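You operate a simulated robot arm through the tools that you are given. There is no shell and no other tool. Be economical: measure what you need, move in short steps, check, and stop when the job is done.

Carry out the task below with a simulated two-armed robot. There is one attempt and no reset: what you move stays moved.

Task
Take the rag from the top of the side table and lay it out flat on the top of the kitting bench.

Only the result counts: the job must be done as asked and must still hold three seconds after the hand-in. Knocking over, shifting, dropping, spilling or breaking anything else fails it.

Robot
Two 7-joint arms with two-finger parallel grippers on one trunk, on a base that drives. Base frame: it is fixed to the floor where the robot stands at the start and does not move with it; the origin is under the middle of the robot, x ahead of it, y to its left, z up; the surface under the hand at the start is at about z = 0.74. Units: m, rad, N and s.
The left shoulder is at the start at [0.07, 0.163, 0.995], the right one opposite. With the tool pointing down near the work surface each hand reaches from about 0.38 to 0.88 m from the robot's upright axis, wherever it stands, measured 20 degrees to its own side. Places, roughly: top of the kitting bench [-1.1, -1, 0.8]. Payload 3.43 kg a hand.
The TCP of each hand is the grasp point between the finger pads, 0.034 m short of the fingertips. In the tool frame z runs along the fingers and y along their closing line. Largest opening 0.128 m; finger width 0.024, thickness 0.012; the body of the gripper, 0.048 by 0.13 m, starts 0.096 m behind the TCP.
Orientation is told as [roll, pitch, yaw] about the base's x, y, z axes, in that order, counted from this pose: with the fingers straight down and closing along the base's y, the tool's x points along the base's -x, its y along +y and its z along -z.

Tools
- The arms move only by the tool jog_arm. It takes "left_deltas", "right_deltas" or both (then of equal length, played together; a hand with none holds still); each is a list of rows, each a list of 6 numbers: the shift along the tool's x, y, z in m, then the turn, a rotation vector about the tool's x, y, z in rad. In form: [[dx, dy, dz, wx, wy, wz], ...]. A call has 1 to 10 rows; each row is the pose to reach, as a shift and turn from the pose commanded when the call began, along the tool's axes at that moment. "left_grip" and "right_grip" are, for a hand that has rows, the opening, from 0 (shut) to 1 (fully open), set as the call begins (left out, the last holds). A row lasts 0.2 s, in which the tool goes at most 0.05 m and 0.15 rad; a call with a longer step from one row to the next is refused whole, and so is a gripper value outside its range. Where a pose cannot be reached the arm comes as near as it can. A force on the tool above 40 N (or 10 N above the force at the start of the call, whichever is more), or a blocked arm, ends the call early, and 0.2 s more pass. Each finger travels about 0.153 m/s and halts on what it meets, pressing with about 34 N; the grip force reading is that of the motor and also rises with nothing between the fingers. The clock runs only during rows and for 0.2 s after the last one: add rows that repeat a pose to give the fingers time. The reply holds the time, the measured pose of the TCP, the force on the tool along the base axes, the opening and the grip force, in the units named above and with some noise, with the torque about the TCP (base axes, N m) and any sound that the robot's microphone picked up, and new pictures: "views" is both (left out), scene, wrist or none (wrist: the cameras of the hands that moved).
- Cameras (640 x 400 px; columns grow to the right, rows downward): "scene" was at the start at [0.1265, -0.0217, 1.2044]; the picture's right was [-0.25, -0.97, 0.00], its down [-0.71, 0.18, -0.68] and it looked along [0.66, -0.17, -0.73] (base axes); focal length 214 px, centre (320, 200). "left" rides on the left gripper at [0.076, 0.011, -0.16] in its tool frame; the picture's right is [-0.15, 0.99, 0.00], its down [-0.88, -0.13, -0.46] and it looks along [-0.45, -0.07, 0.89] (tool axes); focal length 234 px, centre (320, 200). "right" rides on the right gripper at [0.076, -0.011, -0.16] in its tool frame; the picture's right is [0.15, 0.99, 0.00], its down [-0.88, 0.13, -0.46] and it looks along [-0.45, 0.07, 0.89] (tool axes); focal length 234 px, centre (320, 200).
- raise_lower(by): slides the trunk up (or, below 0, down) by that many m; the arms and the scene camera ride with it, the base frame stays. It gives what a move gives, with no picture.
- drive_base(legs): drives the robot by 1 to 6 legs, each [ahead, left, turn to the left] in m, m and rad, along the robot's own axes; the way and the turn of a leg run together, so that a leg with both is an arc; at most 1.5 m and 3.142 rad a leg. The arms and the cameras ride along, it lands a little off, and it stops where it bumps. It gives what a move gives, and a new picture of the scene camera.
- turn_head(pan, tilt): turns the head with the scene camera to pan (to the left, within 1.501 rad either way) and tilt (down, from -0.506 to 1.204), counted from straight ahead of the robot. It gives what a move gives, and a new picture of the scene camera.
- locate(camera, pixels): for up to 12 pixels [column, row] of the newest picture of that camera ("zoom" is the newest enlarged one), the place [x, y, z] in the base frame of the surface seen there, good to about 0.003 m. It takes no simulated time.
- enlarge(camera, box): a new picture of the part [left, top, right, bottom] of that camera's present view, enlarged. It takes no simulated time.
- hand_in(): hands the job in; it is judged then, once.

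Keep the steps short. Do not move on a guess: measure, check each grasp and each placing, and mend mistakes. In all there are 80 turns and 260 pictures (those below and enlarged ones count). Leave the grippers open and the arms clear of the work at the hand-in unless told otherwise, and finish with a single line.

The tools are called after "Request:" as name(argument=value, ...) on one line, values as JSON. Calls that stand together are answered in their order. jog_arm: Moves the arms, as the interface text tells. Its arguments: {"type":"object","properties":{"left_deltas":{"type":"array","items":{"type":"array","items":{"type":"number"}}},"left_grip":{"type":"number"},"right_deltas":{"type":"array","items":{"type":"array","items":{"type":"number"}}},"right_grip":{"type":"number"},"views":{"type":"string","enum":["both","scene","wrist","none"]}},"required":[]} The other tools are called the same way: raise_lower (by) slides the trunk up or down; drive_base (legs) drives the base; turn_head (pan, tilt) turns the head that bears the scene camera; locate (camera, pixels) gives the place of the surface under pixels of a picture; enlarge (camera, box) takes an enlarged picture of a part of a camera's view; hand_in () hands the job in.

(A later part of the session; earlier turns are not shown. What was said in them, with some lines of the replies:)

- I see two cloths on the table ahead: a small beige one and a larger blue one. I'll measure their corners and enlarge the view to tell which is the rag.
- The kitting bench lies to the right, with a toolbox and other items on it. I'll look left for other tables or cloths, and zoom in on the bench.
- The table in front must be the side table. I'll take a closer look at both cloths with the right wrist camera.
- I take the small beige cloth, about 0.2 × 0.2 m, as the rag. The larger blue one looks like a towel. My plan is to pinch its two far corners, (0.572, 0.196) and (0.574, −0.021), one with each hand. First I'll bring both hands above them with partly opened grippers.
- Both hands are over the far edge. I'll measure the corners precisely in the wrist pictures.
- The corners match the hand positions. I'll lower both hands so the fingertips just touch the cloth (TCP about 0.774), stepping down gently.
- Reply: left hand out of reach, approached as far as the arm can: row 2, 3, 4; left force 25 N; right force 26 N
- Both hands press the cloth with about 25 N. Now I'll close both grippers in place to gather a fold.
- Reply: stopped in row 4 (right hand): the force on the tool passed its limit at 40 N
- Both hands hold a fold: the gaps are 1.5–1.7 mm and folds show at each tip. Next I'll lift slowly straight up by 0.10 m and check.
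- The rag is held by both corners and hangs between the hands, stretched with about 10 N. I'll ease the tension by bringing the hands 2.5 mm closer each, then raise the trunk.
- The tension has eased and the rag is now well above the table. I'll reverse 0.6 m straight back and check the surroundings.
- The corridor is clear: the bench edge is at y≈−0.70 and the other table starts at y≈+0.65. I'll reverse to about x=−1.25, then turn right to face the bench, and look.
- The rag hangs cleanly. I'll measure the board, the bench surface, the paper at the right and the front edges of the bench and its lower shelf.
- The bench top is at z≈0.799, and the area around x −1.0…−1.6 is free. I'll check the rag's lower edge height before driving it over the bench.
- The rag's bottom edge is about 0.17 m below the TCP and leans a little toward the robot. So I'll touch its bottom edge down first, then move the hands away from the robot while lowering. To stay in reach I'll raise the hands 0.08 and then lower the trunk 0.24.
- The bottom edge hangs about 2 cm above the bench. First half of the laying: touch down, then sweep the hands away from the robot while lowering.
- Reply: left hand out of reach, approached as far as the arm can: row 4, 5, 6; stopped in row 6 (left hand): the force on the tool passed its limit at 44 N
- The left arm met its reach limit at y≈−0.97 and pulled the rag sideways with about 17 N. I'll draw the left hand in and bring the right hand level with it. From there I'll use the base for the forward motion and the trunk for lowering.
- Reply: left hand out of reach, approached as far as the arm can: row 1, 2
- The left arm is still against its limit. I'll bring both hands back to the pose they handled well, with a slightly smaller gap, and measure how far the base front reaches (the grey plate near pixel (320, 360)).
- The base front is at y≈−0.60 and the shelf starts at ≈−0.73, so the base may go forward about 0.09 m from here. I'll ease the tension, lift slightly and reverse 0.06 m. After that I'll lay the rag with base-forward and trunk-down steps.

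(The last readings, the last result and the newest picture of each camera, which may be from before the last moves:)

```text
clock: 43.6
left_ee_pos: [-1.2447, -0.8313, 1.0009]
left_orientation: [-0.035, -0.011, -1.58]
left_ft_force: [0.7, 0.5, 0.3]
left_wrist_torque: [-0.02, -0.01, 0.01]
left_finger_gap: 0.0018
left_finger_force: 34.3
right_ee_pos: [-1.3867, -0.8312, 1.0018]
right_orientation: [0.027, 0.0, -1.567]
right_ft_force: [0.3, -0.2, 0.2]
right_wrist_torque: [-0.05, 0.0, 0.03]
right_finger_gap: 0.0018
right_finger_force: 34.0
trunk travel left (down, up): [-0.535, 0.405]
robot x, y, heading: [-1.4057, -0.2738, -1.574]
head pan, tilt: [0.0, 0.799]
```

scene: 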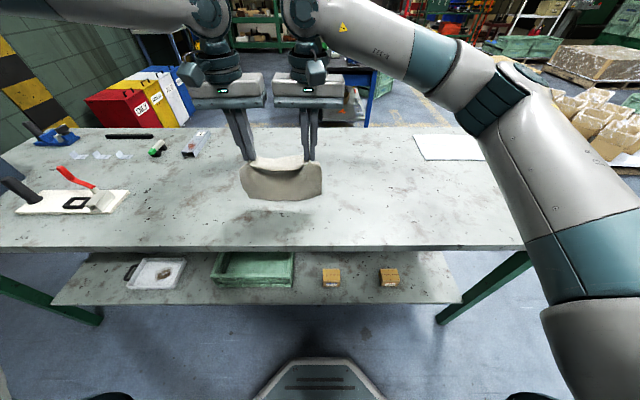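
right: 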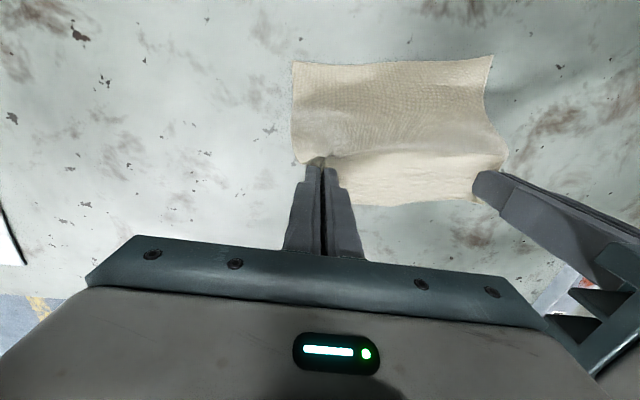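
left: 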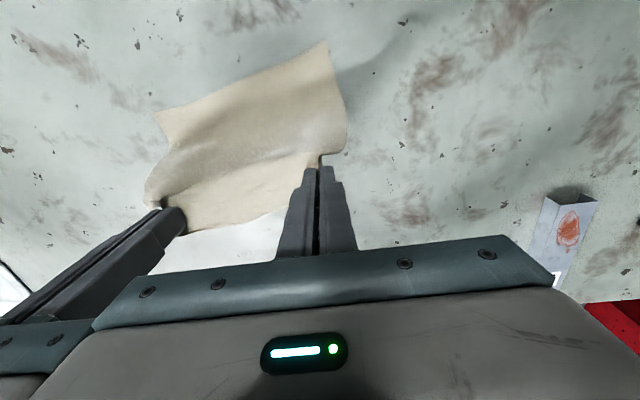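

No tension now. I'll start laying: lower 0.045 so the bottom touches, forward 0.05, lower 0.02, forward 0.04, then check.

Request:
raise_lower(by=-0.045)

Request:
drive_base(legs=[[0.05, 0, 0]])

Request:
raise_lower(by=-0.02)

Request:
drive_base(legs=[[0.04, 0, 0]])

```text
clock: 44.5
left_ee_pos: [-1.2453, -0.8327, 0.956]
left_orientation: [-0.035, -0.012, -1.58]
left_ft_force: [0.0, 0.4, -0.1]
left_wrist_torque: [-0.01, -0.02, 0.02]
left_finger_gap: 0.0017
left_finger_force: 34.3
right_ee_pos: [-1.3863, -0.832, 0.957]
right_orientation: [0.026, 0.0, -1.565]
right_ft_force: [0.2, 0.4, 0.0]
right_wrist_torque: [0.03, 0.02, 0.05]
right_finger_gap: 0.0021
right_finger_force: 33.6
trunk travel left (down, up): [-0.49, 0.45]
robot x, y, heading: [-1.4116, -0.2756, -1.574]
head pan, tilt: [0.0, 0.799]
```

```text
clock: 45.4
left_ee_pos: [-1.2449, -0.8822, 0.9559]
left_orientation: [-0.036, -0.012, -1.58]
left_ft_force: [-0.9, -0.8, -0.7]
left_wrist_torque: [0.06, 0.0, 0.02]
left_finger_gap: 0.0019
left_finger_force: 34.5
right_ee_pos: [-1.3874, -0.8829, 0.9563]
right_orientation: [0.026, 0.001, -1.564]
right_ft_force: [-0.1, -0.8, -0.5]
right_wrist_torque: [0.03, 0.02, -0.01]
right_finger_gap: 0.0018
right_finger_force: 34.2
trunk travel left (down, up): [-0.49, 0.45]
robot x, y, heading: [-1.4094, -0.3251, -1.578]
head pan, tilt: [0.0, 0.799]
```

scene: 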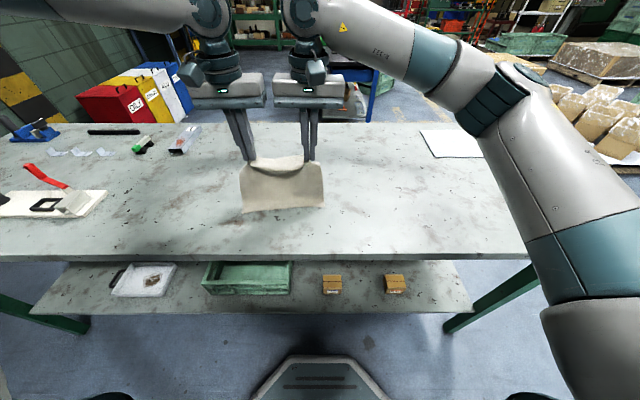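

```text
clock: 46.1
left_ee_pos: [-1.245, -0.8808, 0.9375]
left_orientation: [-0.037, -0.012, -1.579]
left_ft_force: [0.2, 0.5, -0.1]
left_wrist_torque: [-0.01, -0.02, 0.0]
left_finger_gap: 0.0015
left_finger_force: 33.8
right_ee_pos: [-1.3868, -0.8812, 0.9378]
right_orientation: [0.026, -0.001, -1.564]
right_ft_force: [-0.6, -0.4, 0.6]
right_wrist_torque: [0.01, 0.01, 0.05]
right_finger_gap: 0.0018
right_finger_force: 34.0
trunk travel left (down, up): [-0.47, 0.47]
robot x, y, heading: [-1.4119, -0.3253, -1.574]
head pan, tilt: [0.0, 0.799]
```

```text
clock: 47.0
left_ee_pos: [-1.245, -0.9217, 0.9362]
left_orientation: [-0.035, -0.011, -1.579]
left_ft_force: [-0.6, -0.1, -0.4]
left_wrist_torque: [0.04, 0.03, 0.01]
left_finger_gap: 0.0015
left_finger_force: 34.2
right_ee_pos: [-1.3875, -0.922, 0.9359]
right_orientation: [0.027, 0.002, -1.564]
right_ft_force: [0.2, 0.0, -0.4]
right_wrist_torque: [0.02, 0.0, 0.01]
right_finger_gap: 0.0018
right_finger_force: 34.4
trunk travel left (down, up): [-0.47, 0.47]
robot x, y, heading: [-1.4105, -0.3639, -1.576]
head pan, tilt: [0.0, 0.799]
```

scene: 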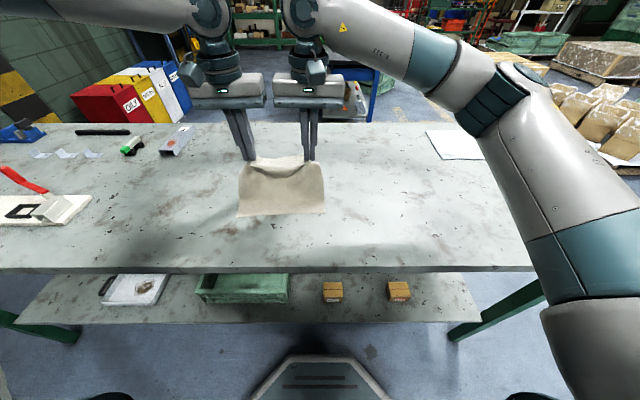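

Next I'll check where the rag's bottom edge lies on the bench.

Request:
locate(camera="scene", pixels=[[242, 213], [280, 213], [321, 210], [280, 195], [280, 180], [280, 165]])

Request:
enlarge(camera="scene", box=[200, 120, 360, 220])

```text
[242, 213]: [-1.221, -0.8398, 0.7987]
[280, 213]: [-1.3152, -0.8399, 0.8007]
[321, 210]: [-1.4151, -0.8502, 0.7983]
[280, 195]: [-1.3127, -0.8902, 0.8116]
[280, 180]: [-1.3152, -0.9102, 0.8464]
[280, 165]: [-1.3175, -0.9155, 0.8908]
```

```text
4.00 times, centred on (280, 170) of scene
```

zoom: 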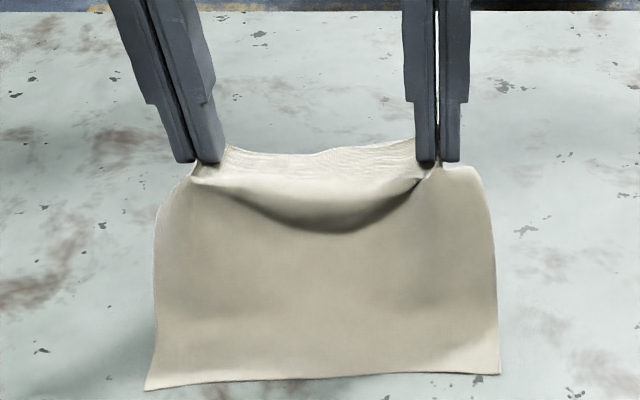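

The bottom 5 cm already lies flat with its edge at y≈−0.84. The hands need about 0.09 m more forward, so I'll measure the shelf front edge against the base front.

Request:
locate(camera="scene", pixels=[[250, 320], [320, 319], [400, 319], [320, 323], [320, 326], [320, 357], [320, 353], [300, 358]])

Request:
enlarge(camera="scene", box=[240, 300, 400, 400])

```text
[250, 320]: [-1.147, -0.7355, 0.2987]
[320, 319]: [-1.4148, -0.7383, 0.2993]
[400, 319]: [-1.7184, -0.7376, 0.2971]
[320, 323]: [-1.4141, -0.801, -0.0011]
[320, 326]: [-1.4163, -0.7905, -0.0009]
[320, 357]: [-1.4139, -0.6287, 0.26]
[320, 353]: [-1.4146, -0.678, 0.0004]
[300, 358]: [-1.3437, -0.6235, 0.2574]
```

```text
4.00 times, centred on (320, 350) of scene
```

zoom: 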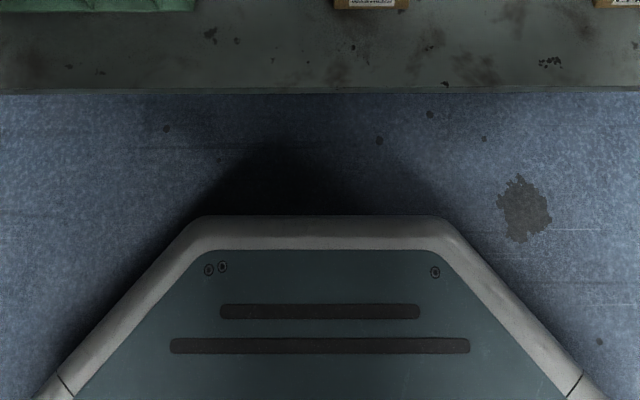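

The base front is at y≈−0.634 and the shelf at −0.736, so 0.07 m more is safe. Forward 0.04, lower 0.04, forward 0.03, lower 0.03.

Request:
drive_base(legs=[[0.04, 0, 0]])

Request:
raise_lower(by=-0.04)

Request:
drive_base(legs=[[0.03, 0, 0]])

Request:
raise_lower(by=-0.03)

Request:
enlarge(camera="scene", box=[200, 120, 360, 220])

```text
clock: 47.8
left_ee_pos: [-1.2456, -0.9617, 0.9349]
left_orientation: [-0.035, -0.01, -1.578]
left_ft_force: [0.5, -0.9, -0.2]
left_wrist_torque: [0.04, -0.02, 0.03]
left_finger_gap: 0.0017
left_finger_force: 33.9
right_ee_pos: [-1.3875, -0.9617, 0.9369]
right_orientation: [0.026, 0.001, -1.567]
right_ft_force: [0.8, -0.2, -0.5]
right_wrist_torque: [0.04, 0.0, 0.04]
right_finger_gap: 0.0017
right_finger_force: 34.3
trunk travel left (down, up): [-0.47, 0.47]
robot x, y, heading: [-1.4078, -0.4024, -1.574]
head pan, tilt: [0.0, 0.799]
```

scene: 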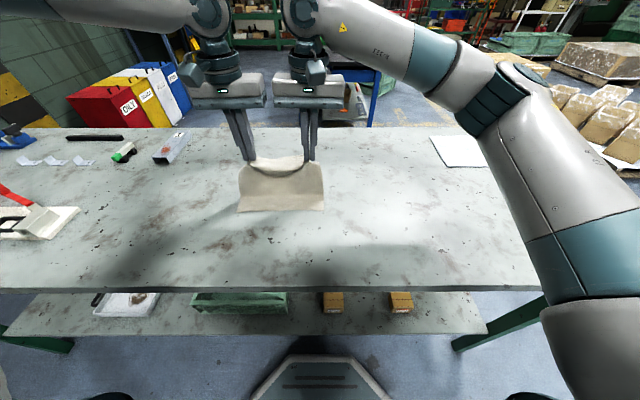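

```text
clock: 48.7
left_ee_pos: [-1.2473, -0.9585, 0.8967]
left_orientation: [-0.035, -0.012, -1.579]
left_ft_force: [-0.1, -0.4, 0.0]
left_wrist_torque: [-0.01, -0.02, 0.03]
left_finger_gap: 0.0016
left_finger_force: 34.2
right_ee_pos: [-1.3868, -0.9599, 0.8967]
right_orientation: [0.026, 0.0, -1.565]
right_ft_force: [-1.2, -0.5, 0.3]
right_wrist_torque: [-0.01, 0.01, 0.04]
right_finger_gap: 0.002
right_finger_force: 34.3
trunk travel left (down, up): [-0.43, 0.51]
robot x, y, heading: [-1.4069, -0.4039, -1.576]
head pan, tilt: [0.0, 0.799]
```

```text
clock: 49.5
left_ee_pos: [-1.2448, -0.9916, 0.8961]
left_orientation: [-0.033, -0.008, -1.579]
left_ft_force: [0.3, -0.3, -0.2]
left_wrist_torque: [0.01, -0.01, 0.01]
left_finger_gap: 0.0017
left_finger_force: 34.0
right_ee_pos: [-1.3868, -0.9903, 0.8965]
right_orientation: [0.025, 0.002, -1.564]
right_ft_force: [0.0, -0.7, 0.2]
right_wrist_torque: [0.04, 0.04, 0.05]
right_finger_gap: 0.0021
right_finger_force: 33.7
trunk travel left (down, up): [-0.43, 0.51]
robot x, y, heading: [-1.4079, -0.4318, -1.574]
head pan, tilt: [0.0, 0.799]
```

scene: 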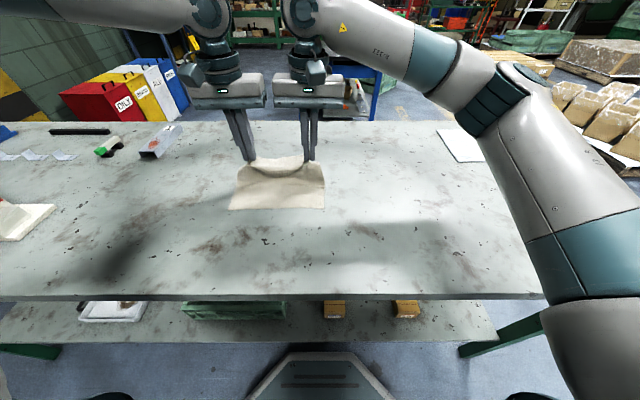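

```text
clock: 50.2
left_ee_pos: [-1.2455, -0.9895, 0.8664]
left_orientation: [-0.035, -0.01, -1.579]
left_ft_force: [-0.2, 0.5, 0.2]
left_wrist_torque: [-0.03, -0.02, 0.0]
left_finger_gap: 0.0014
left_finger_force: 34.1
right_ee_pos: [-1.3884, -0.99, 0.8662]
right_orientation: [0.027, 0.001, -1.566]
right_ft_force: [0.2, 0.1, -0.3]
right_wrist_torque: [0.0, 0.0, -0.01]
right_finger_gap: 0.0019
right_finger_force: 34.3
trunk travel left (down, up): [-0.4, 0.54]
robot x, y, heading: [-1.4136, -0.4304, -1.576]
head pan, tilt: [0.0, 0.799]
```

```text
4.00 times, centred on (280, 170) of scene
```

zoom: 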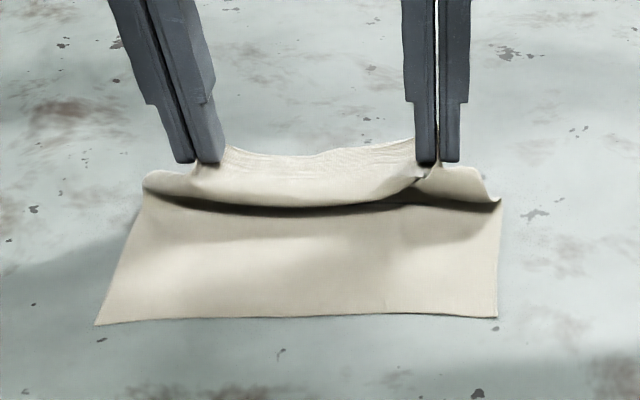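

The rag lies mostly flat with a small bulge near the held edge. I'll nudge the base forward 0.015 (leaving about 2 cm to the shelf) and lower 0.02, then measure.

Request:
drive_base(legs=[[0.015, 0, 0]])

Request:
raise_lower(by=-0.022)

Request:
enlarge(camera="scene", box=[200, 120, 360, 220])

Request:
locate(camera="zoom", pixels=[[100, 316], [300, 312], [495, 308], [300, 205], [300, 160], [460, 180], [160, 180]])

```text
clock: 51.0
left_ee_pos: [-1.2451, -1.0064, 0.8665]
left_orientation: [-0.035, -0.011, -1.58]
left_ft_force: [-0.8, -1.0, 0.6]
left_wrist_torque: [0.02, 0.04, 0.02]
left_finger_gap: 0.0018
left_finger_force: 34.4
right_ee_pos: [-1.3869, -1.0049, 0.8651]
right_orientation: [0.027, 0.002, -1.565]
right_ft_force: [-1.0, -0.3, 0.5]
right_wrist_torque: [0.0, -0.02, 0.02]
right_finger_gap: 0.0021
right_finger_force: 33.8
trunk travel left (down, up): [-0.4, 0.54]
robot x, y, heading: [-1.4138, -0.4495, -1.571]
head pan, tilt: [0.0, 0.799]
```

scene: 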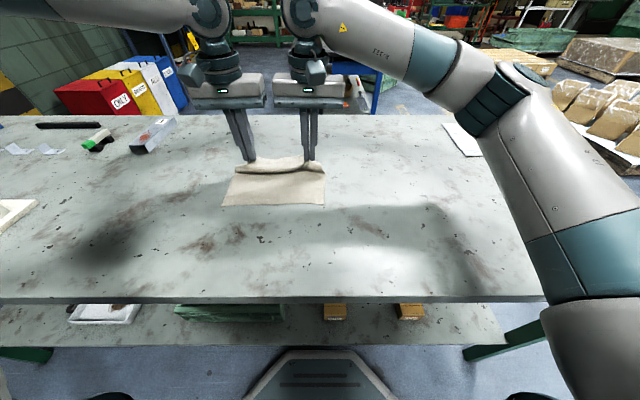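

```text
clock: 51.7
left_ee_pos: [-1.2451, -1.0047, 0.8448]
left_orientation: [-0.034, -0.01, -1.58]
left_ft_force: [0.0, -0.2, 0.3]
left_wrist_torque: [-0.04, -0.02, 0.04]
left_finger_gap: 0.002
left_finger_force: 34.3
right_ee_pos: [-1.3869, -1.0044, 0.8446]
right_orientation: [0.027, 0.0, -1.565]
right_ft_force: [0.2, 0.1, -0.3]
right_wrist_torque: [-0.02, 0.01, 0.02]
right_finger_gap: 0.0018
right_finger_force: 34.0
trunk travel left (down, up): [-0.378, 0.562]
robot x, y, heading: [-1.4059, -0.447, -1.573]
head pan, tilt: [0.0, 0.799]
```

```text
4.00 times, centred on (280, 170) of scene
```

zoom: 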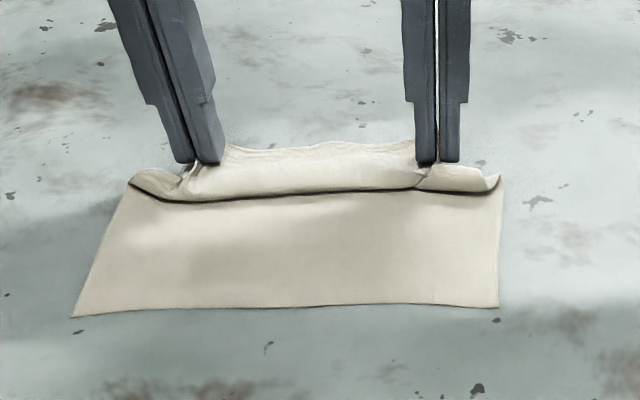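

```text
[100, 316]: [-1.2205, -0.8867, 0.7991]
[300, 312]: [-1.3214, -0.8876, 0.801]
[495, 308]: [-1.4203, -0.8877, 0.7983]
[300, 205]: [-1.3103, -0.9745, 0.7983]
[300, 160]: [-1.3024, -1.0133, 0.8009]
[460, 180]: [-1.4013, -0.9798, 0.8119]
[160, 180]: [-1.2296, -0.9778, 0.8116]
```

The bottom edge slid to y≈−0.888, leaving some slack in a bulge near the held edge. I'll test slowly with the arms, 0.03 m forward at this low height, to see if the bulge pulls out.

Request:
jog_arm(left_deltas=[[-0.006, 0, 0, 0, 0, 0], [-0.012, 0, 0, 0, 0, 0], [-0.018, 0, 0, 0, 0, 0], [-0.024, 0, 0, 0, 0, 0], [-0.03, 0, 0, 0, 0, 0]], right_deltas=[[-0.006, 0, 0, 0, 0, 0], [-0.012, 0, 0, 0, 0, 0], [-0.018, 0, 0, 0, 0, 0], [-0.024, 0, 0, 0, 0, 0], [-0.03, 0, 0, 0, 0, 0]], views="scene")

Request:
enlarge(camera="scene", box=[200, 120, 360, 220])

Request:
locate(camera="zoom", pixels=[[100, 313], [300, 308], [490, 304], [300, 190], [300, 160]])

```text
clock: 52.9
left_ee_pos: [-1.2456, -1.0363, 0.8438]
left_orientation: [-0.033, -0.01, -1.58]
left_ft_force: [-0.1, -0.3, -0.6]
left_wrist_torque: [-0.02, 0.01, 0.03]
left_finger_gap: 0.0017
left_finger_force: 34.2
right_ee_pos: [-1.3869, -1.0359, 0.8444]
right_orientation: [0.027, 0.0, -1.564]
right_ft_force: [-0.2, 0.0, 0.3]
right_wrist_torque: [0.0, 0.04, 0.03]
right_finger_gap: 0.0017
right_finger_force: 34.1
trunk travel left (down, up): [-0.378, 0.562]
robot x, y, heading: [-1.4124, -0.4508, -1.574]
head pan, tilt: [0.0, 0.799]
```

scene: 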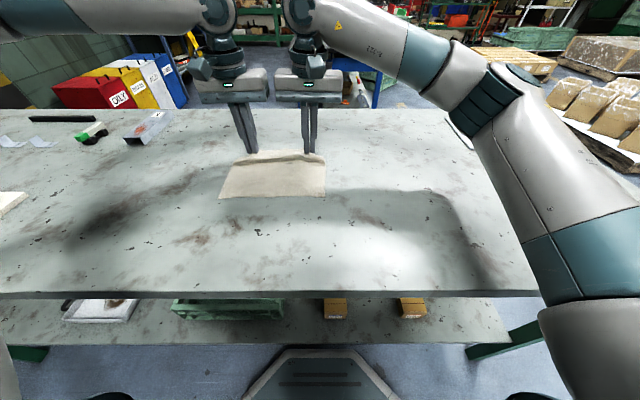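

```text
4.00 times, centred on (280, 170) of scene
```

zoom: 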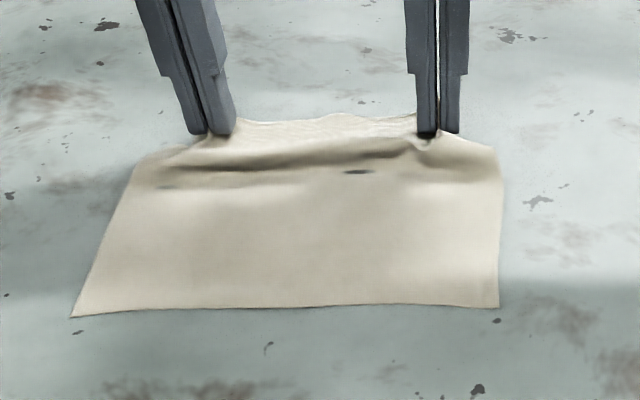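

```text
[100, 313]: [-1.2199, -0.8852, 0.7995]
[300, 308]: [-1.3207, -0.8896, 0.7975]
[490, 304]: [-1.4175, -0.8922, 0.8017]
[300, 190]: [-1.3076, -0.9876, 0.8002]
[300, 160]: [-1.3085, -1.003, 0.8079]
```

It works: the bulge is unrolling and the near edge stayed put at −0.888. I'll continue 0.02 m further.

Request:
jog_arm(left_deltas=[[-0.006, 0, 0, 0, 0, 0], [-0.012, 0, 0.002, 0, 0, 0], [-0.017, 0, 0.004, 0, 0, 0], [-0.02, 0, 0.005, 0, 0, 0]], right_deltas=[[-0.006, 0, 0, 0, 0, 0], [-0.012, 0, 0.002, 0, 0, 0], [-0.017, 0, 0.004, 0, 0, 0], [-0.02, 0, 0.005, 0, 0, 0]], views="scene")

Request:
enlarge(camera="scene", box=[200, 120, 360, 220])

```text
clock: 53.9
left_ee_pos: [-1.2471, -1.0564, 0.8401]
left_orientation: [-0.034, -0.011, -1.58]
left_ft_force: [0.8, -0.2, -0.1]
left_wrist_torque: [0.01, 0.01, 0.04]
left_finger_gap: 0.0017
left_finger_force: 33.3
right_ee_pos: [-1.3865, -1.055, 0.839]
right_orientation: [0.026, 0.0, -1.565]
right_ft_force: [-0.4, -0.1, 0.3]
right_wrist_torque: [0.01, -0.01, 0.04]
right_finger_gap: 0.0021
right_finger_force: 34.0
trunk travel left (down, up): [-0.378, 0.562]
robot x, y, heading: [-1.4122, -0.4457, -1.574]
head pan, tilt: [0.0, 0.799]
```

scene: 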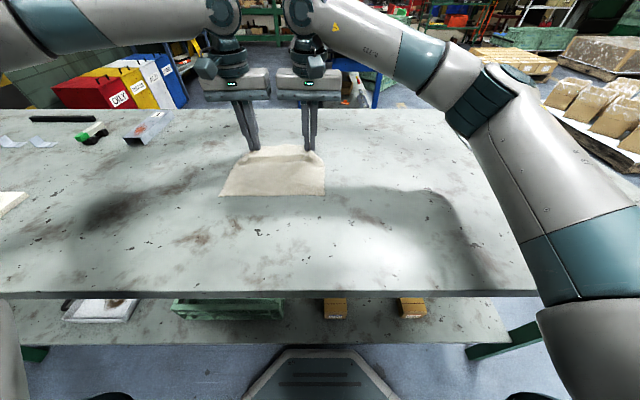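

```text
4.00 times, centred on (280, 170) of scene
```

zoom: 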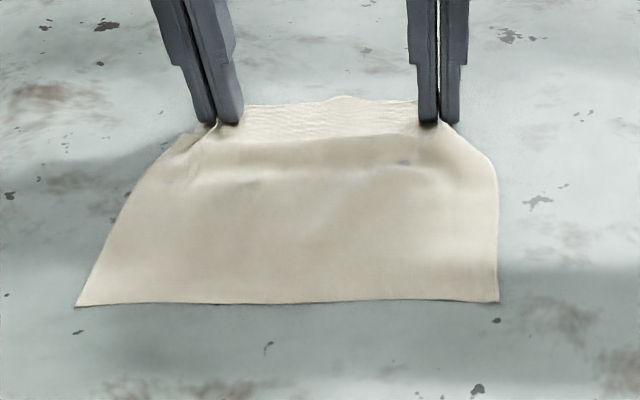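

The rag is now nearly flat and extended. I'll lower the fingertips into light contact (about 5 mm down) and open slowly to 0.3, which should spread the folded corners outward.

Request:
jog_arm(left_deltas=[[0, 0, 0.003, 0, 0, 0], [0, 0, 0.005, 0, 0, 0]], right_deltas=[[0, 0, 0.003, 0, 0, 0], [0, 0, 0.005, 0, 0, 0]], views="none")

Request:
jog_arm(left_deltas=[[0, 0, 0, 0, 0, 0], [0, 0, 0, 0, 0, 0], [0, 0, 0, 0, 0, 0]], right_deltas=[[0, 0, 0, 0, 0, 0], [0, 0, 0, 0, 0, 0], [0, 0, 0, 0, 0, 0]], left_grip=0.3, right_grip=0.3)

Request:
enlarge(camera="scene", box=[200, 120, 360, 220])

```text
clock: 54.5
left_ee_pos: [-1.2456, -1.0554, 0.8349]
left_orientation: [-0.035, -0.012, -1.58]
left_ft_force: [-0.5, -0.5, 2.5]
left_wrist_torque: [0.03, -0.03, 0.05]
left_finger_gap: 0.0017
left_finger_force: 34.0
right_ee_pos: [-1.388, -1.0547, 0.8353]
right_orientation: [0.027, -0.003, -1.566]
right_ft_force: [0.6, -0.5, 8.3]
right_wrist_torque: [-0.01, 0.03, 0.02]
right_finger_gap: 0.0017
right_finger_force: 33.9
trunk travel left (down, up): [-0.378, 0.562]
robot x, y, heading: [-1.4086, -0.4485, -1.571]
head pan, tilt: [0.0, 0.799]
```

```text
clock: 55.3
left_ee_pos: [-1.2465, -1.0545, 0.8364]
left_orientation: [-0.035, -0.013, -1.578]
left_ft_force: [-1.0, -0.7, 5.6]
left_wrist_torque: [0.0, -0.2, -0.04]
left_finger_gap: 0.038
left_finger_force: 0.1
right_ee_pos: [-1.3869, -1.0527, 0.8361]
right_orientation: [0.026, -0.001, -1.565]
right_ft_force: [1.2, -1.1, 15.9]
right_wrist_torque: [0.04, 0.34, 0.06]
right_finger_gap: 0.0371
right_finger_force: 0.2
trunk travel left (down, up): [-0.378, 0.562]
robot x, y, heading: [-1.4091, -0.4463, -1.576]
head pan, tilt: [0.0, 0.799]
```

scene: 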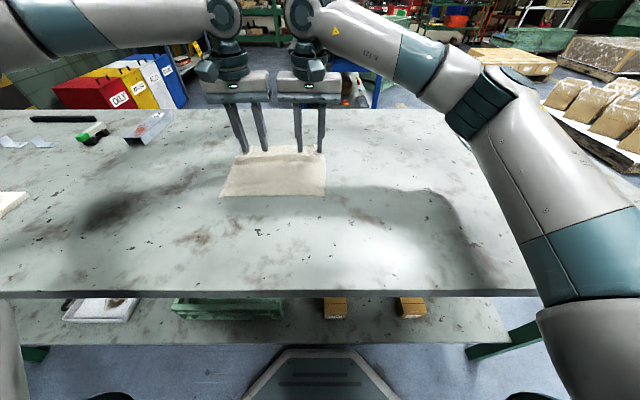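
right: 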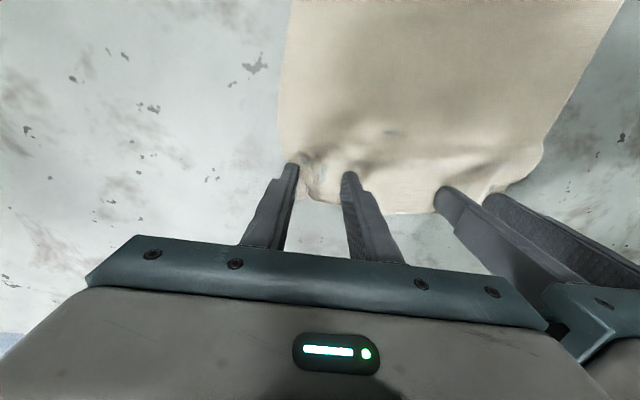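
left: 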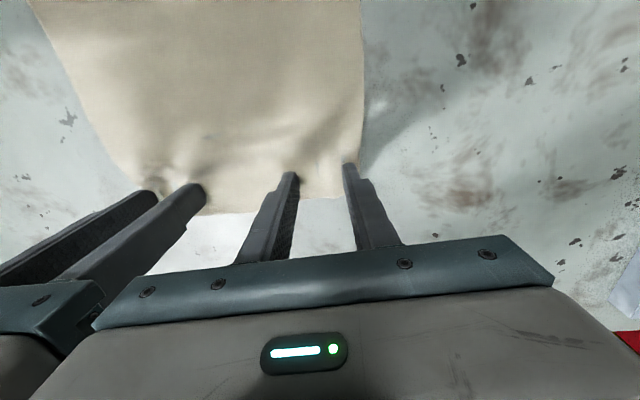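

```text
4.00 times, centred on (280, 170) of scene
```

zoom: 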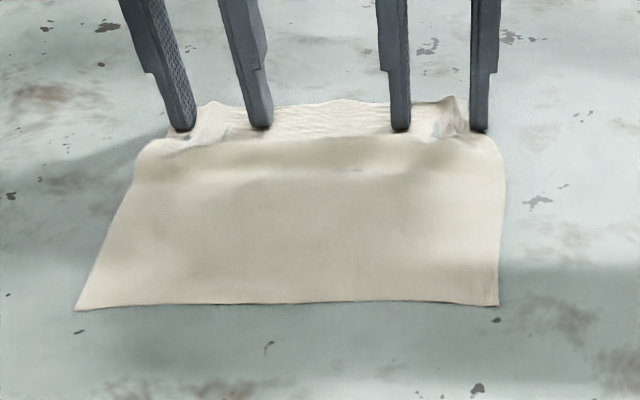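

The corners spread well, and a low ripple remains along the held edge. With the fingertips still pressing lightly, I'll drag 0.010 m away from the robot and slightly outward to pull it flat.

Request:
jog_arm(left_deltas=[[-0.003, 0.001, 0.001, 0, 0, 0], [-0.006, 0.002, 0.001, 0, 0, 0], [-0.01, 0.003, 0.001, 0, 0, 0]], right_deltas=[[-0.003, -0.001, 0, 0, 0, 0], [-0.006, -0.002, 0, 0, 0, 0], [-0.01, -0.003, 0, 0, 0, 0]], views="scene")

Request:
enlarge(camera="scene", box=[200, 120, 360, 220])

```text
clock: 56.1
left_ee_pos: [-1.2447, -1.0642, 0.8377]
left_orientation: [-0.033, -0.015, -1.579]
left_ft_force: [0.1, 1.4, 9.5]
left_wrist_torque: [0.12, -0.27, 0.06]
left_finger_gap: 0.0381
left_finger_force: 0.0
right_ee_pos: [-1.3905, -1.0642, 0.8358]
right_orientation: [0.026, -0.002, -1.565]
right_ft_force: [0.3, 2.6, 13.9]
right_wrist_torque: [0.19, 0.31, -0.08]
right_finger_gap: 0.0378
right_finger_force: 0.0
trunk travel left (down, up): [-0.378, 0.562]
robot x, y, heading: [-1.4074, -0.4458, -1.572]
head pan, tilt: [0.0, 0.799]
```

scene: 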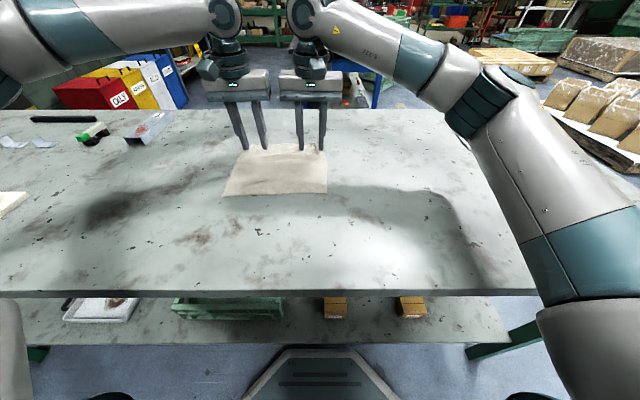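

```text
4.00 times, centred on (280, 170) of scene
```

zoom: 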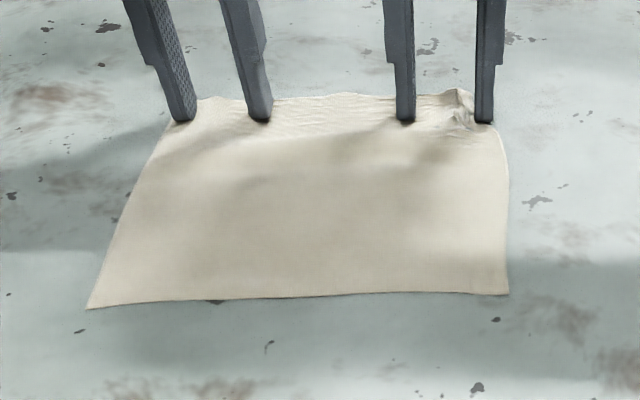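

Nearly flat; there's only a small crumple between the right fingers (zoom pixel (460, 105)). I'll open the right gripper slightly more while pressed, then lift both hands straight up.

Request:
jog_arm(right_deltas=[[0, 0, 0, 0, 0, 0], [0, 0, 0, 0, 0, 0]], right_grip=0.42, views="none")

Request:
jog_arm(left_deltas=[[0, 0, -0.01, 0, 0, 0], [0, 0, -0.04, 0, 0, 0], [0, 0, -0.08, 0, 0, 0], [0.04, 0, -0.11, 0, 0, 0], [0.04, 0, -0.11, 0, 0, 0]], right_deltas=[[0, 0, -0.01, 0, 0, 0], [0, 0, -0.04, 0, 0, 0], [0, 0, -0.08, 0, 0, 0], [0.04, 0, -0.11, 0, 0, 0], [0.04, 0, -0.11, 0, 0, 0]])

Request:
enlarge(camera="scene", box=[200, 120, 360, 220])

```text
clock: 56.7
left_ee_pos: [-1.2444, -1.064, 0.8367]
left_orientation: [-0.036, -0.014, -1.58]
left_ft_force: [-0.3, 2.7, 12.1]
left_wrist_torque: [0.17, -0.3, 0.08]
left_finger_gap: 0.0378
left_finger_force: 0.1
right_ee_pos: [-1.3901, -1.0631, 0.8361]
right_orientation: [0.026, -0.002, -1.564]
right_ft_force: [4.0, -0.4, 15.6]
right_wrist_torque: [0.04, 0.42, -0.02]
right_finger_gap: 0.052
right_finger_force: 0.1
trunk travel left (down, up): [-0.378, 0.562]
robot x, y, heading: [-1.4095, -0.4483, -1.571]
head pan, tilt: [0.0, 0.799]
```

```text
clock: 57.9
left_ee_pos: [-1.2401, -1.0263, 0.9426]
left_orientation: [-0.035, -0.008, -1.58]
left_ft_force: [-0.3, -1.5, -0.6]
left_wrist_torque: [0.07, 0.0, -0.03]
left_finger_gap: 0.0383
left_finger_force: 0.0
left hand out of reach, approached as far as the arm can: row 3
right_ee_pos: [-1.3917, -1.0279, 0.9411]
right_orientation: [0.027, 0.004, -1.564]
right_ft_force: [0.5, -0.3, -1.1]
right_wrist_torque: [0.05, 0.04, -0.03]
right_finger_gap: 0.0539
right_finger_force: 0.0
trunk travel left (down, up): [-0.378, 0.562]
robot x, y, heading: [-1.4109, -0.4497, -1.576]
head pan, tilt: [0.0, 0.799]
```

scene: 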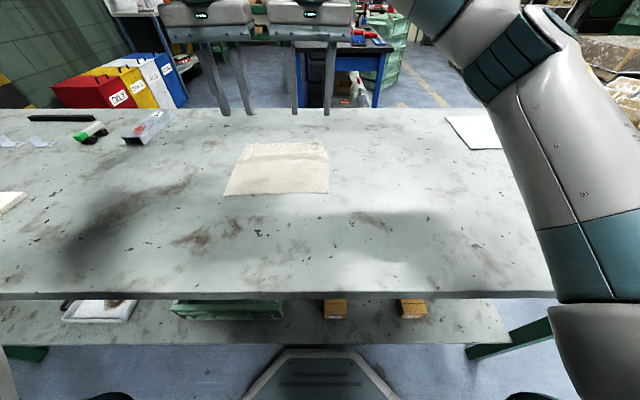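
right: 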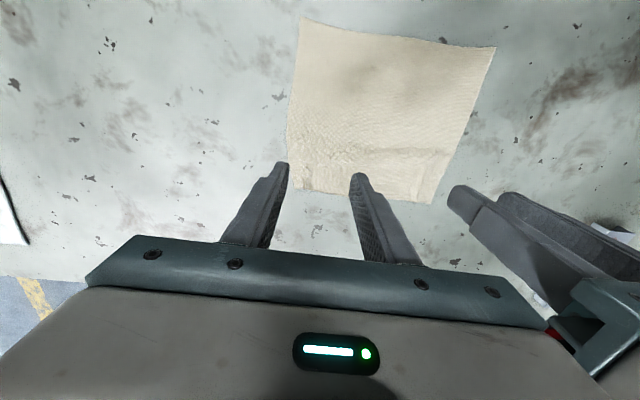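
left: 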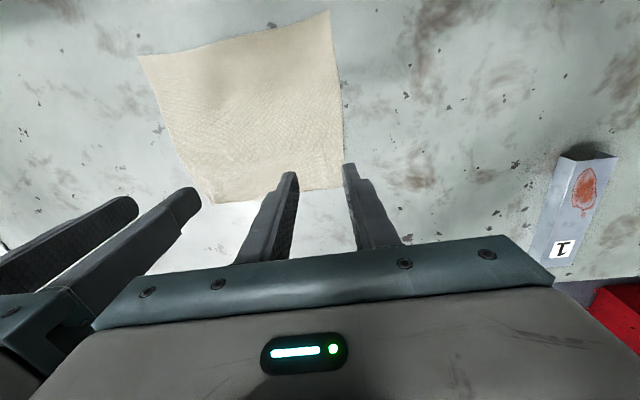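

```text
4.00 times, centred on (280, 170) of scene
```

zoom: 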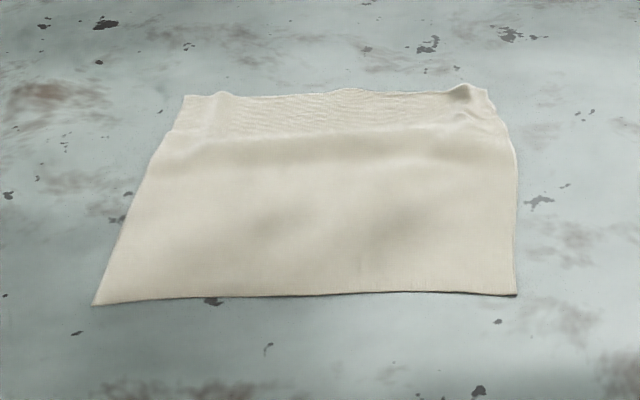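

Released, and it looks flat. I'll measure the corners and heights to verify the extent and any ripples.

Request:
locate(camera="zoom", pixels=[[97, 302], [513, 291], [187, 98], [485, 92], [465, 95], [340, 92], [340, 130], [340, 165], [340, 220], [220, 140], [470, 140], [340, 290]])

Request:
enlarge(camera="right", box=[260, 10, 516, 210])

```text
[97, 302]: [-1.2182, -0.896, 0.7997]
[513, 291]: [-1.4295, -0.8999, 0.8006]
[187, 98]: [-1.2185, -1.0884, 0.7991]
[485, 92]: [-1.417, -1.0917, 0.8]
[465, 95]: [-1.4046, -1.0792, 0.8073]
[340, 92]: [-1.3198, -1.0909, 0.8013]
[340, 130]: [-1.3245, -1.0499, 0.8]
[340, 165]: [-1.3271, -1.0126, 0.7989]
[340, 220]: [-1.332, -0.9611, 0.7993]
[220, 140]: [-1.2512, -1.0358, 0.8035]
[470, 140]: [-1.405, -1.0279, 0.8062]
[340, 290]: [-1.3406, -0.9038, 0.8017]
```

```text
2.00 times, centred on (388, 110) of right
```

zoom: 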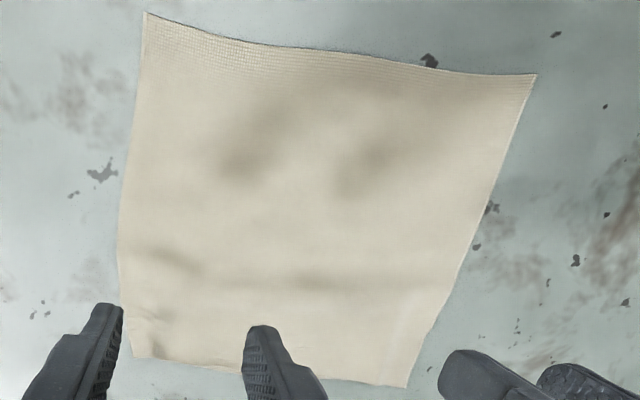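

The rag is fully spread: 0.21 × 0.19 m, all four corners at z≈0.80 and ripples no more than 8 mm. I'll raise the hands, back off clear of the bench, and open the grippers fully.

Request:
raise_lower(by=0.12)

Request:
drive_base(legs=[[-0.4, 0, 0]])

Request:
jog_arm(left_deltas=[[0, 0.04, 0, 0, 0, 0], [0, 0.08, 0, 0, 0, 0], [0, 0.08, 0, 0, 0, 0], [0, 0.08, 0, 0, 0, 0]], right_deltas=[[0, -0.04, 0, 0, 0, 0], [0, -0.08, 0, 0, 0, 0], [0, -0.08, 0, 0, 0, 0], [0, -0.08, 0, 0, 0, 0]], left_grip=1, right_grip=1, views="scene")

```text
clock: 59.4
left_ee_pos: [-1.2392, -1.0248, 1.0631]
left_orientation: [-0.034, -0.012, -1.579]
left_ft_force: [-0.4, -0.6, 0.0]
left_wrist_torque: [0.05, -0.02, -0.02]
left_finger_gap: 0.0385
left_finger_force: 0.0
right_ee_pos: [-1.393, -1.0269, 1.0634]
right_orientation: [0.026, 0.002, -1.564]
right_ft_force: [-0.8, -0.8, 0.1]
right_wrist_torque: [-0.01, 0.0, -0.01]
right_finger_gap: 0.0538
right_finger_force: 0.0
trunk travel left (down, up): [-0.498, 0.442]
robot x, y, heading: [-1.4085, -0.449, -1.579]
head pan, tilt: [0.0, 0.799]
```

```text
clock: 61.9
left_ee_pos: [-1.2373, -0.6273, 1.0651]
left_orientation: [-0.034, -0.011, -1.578]
left_ft_force: [0.9, -0.3, -0.2]
left_wrist_torque: [0.0, 0.0, 0.0]
left_finger_gap: 0.0383
left_finger_force: 0.1
right_ee_pos: [-1.3905, -0.6289, 1.0628]
right_orientation: [0.024, -0.002, -1.565]
right_ft_force: [-0.7, -0.1, 0.3]
right_wrist_torque: [-0.01, -0.03, 0.01]
right_finger_gap: 0.0538
right_finger_force: 0.0
trunk travel left (down, up): [-0.498, 0.442]
robot x, y, heading: [-1.4111, -0.052, -1.571]
head pan, tilt: [0.0, 0.799]
```

scene: 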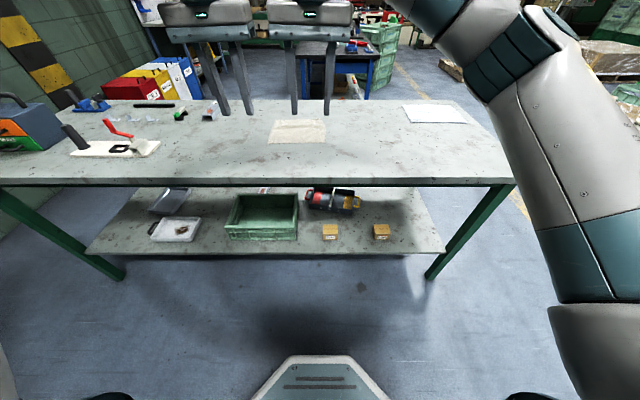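

```text
clock: 62.9
left_ee_pos: [-1.1573, -0.6276, 1.0614]
left_orientation: [-0.036, -0.011, -1.577]
left_ft_force: [0.9, 0.0, 0.1]
left_wrist_torque: [0.01, -0.04, 0.05]
left_finger_gap: 0.1281
left_finger_force: 0.1
right_ee_pos: [-1.4717, -0.6286, 1.0628]
right_orientation: [0.027, 0.0, -1.564]
right_ft_force: [-0.2, -0.4, -0.2]
right_wrist_torque: [-0.06, -0.05, 0.02]
right_finger_gap: 0.1277
right_finger_force: 0.2
trunk travel left (down, up): [-0.498, 0.442]
robot x, y, heading: [-1.4073, -0.0518, -1.569]
head pan, tilt: [0.0, 0.799]
```

scene: 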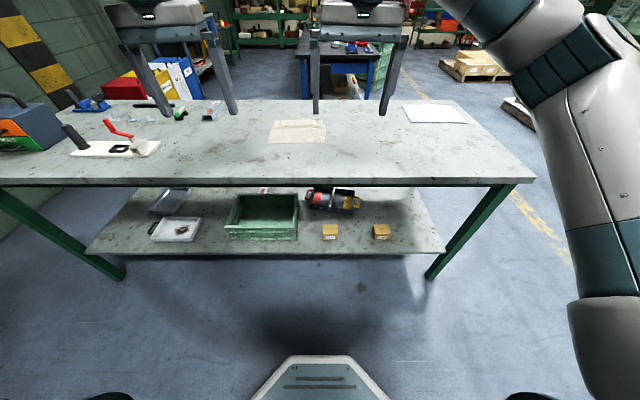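

The rag lies flat on the bench, nothing else has moved, the grippers are open and the arms are clear. I'm handing in.

Request:
hand_in()

```text
The job is handed in.
```

I took the small beige cloth on the side table to be the rag (a larger blue one was also there) and laid it flat on the kitting bench, spread to about 0.21 × 0.19 m with ripples of at most 8 mm; nothing else was moved, and the job is handed in.
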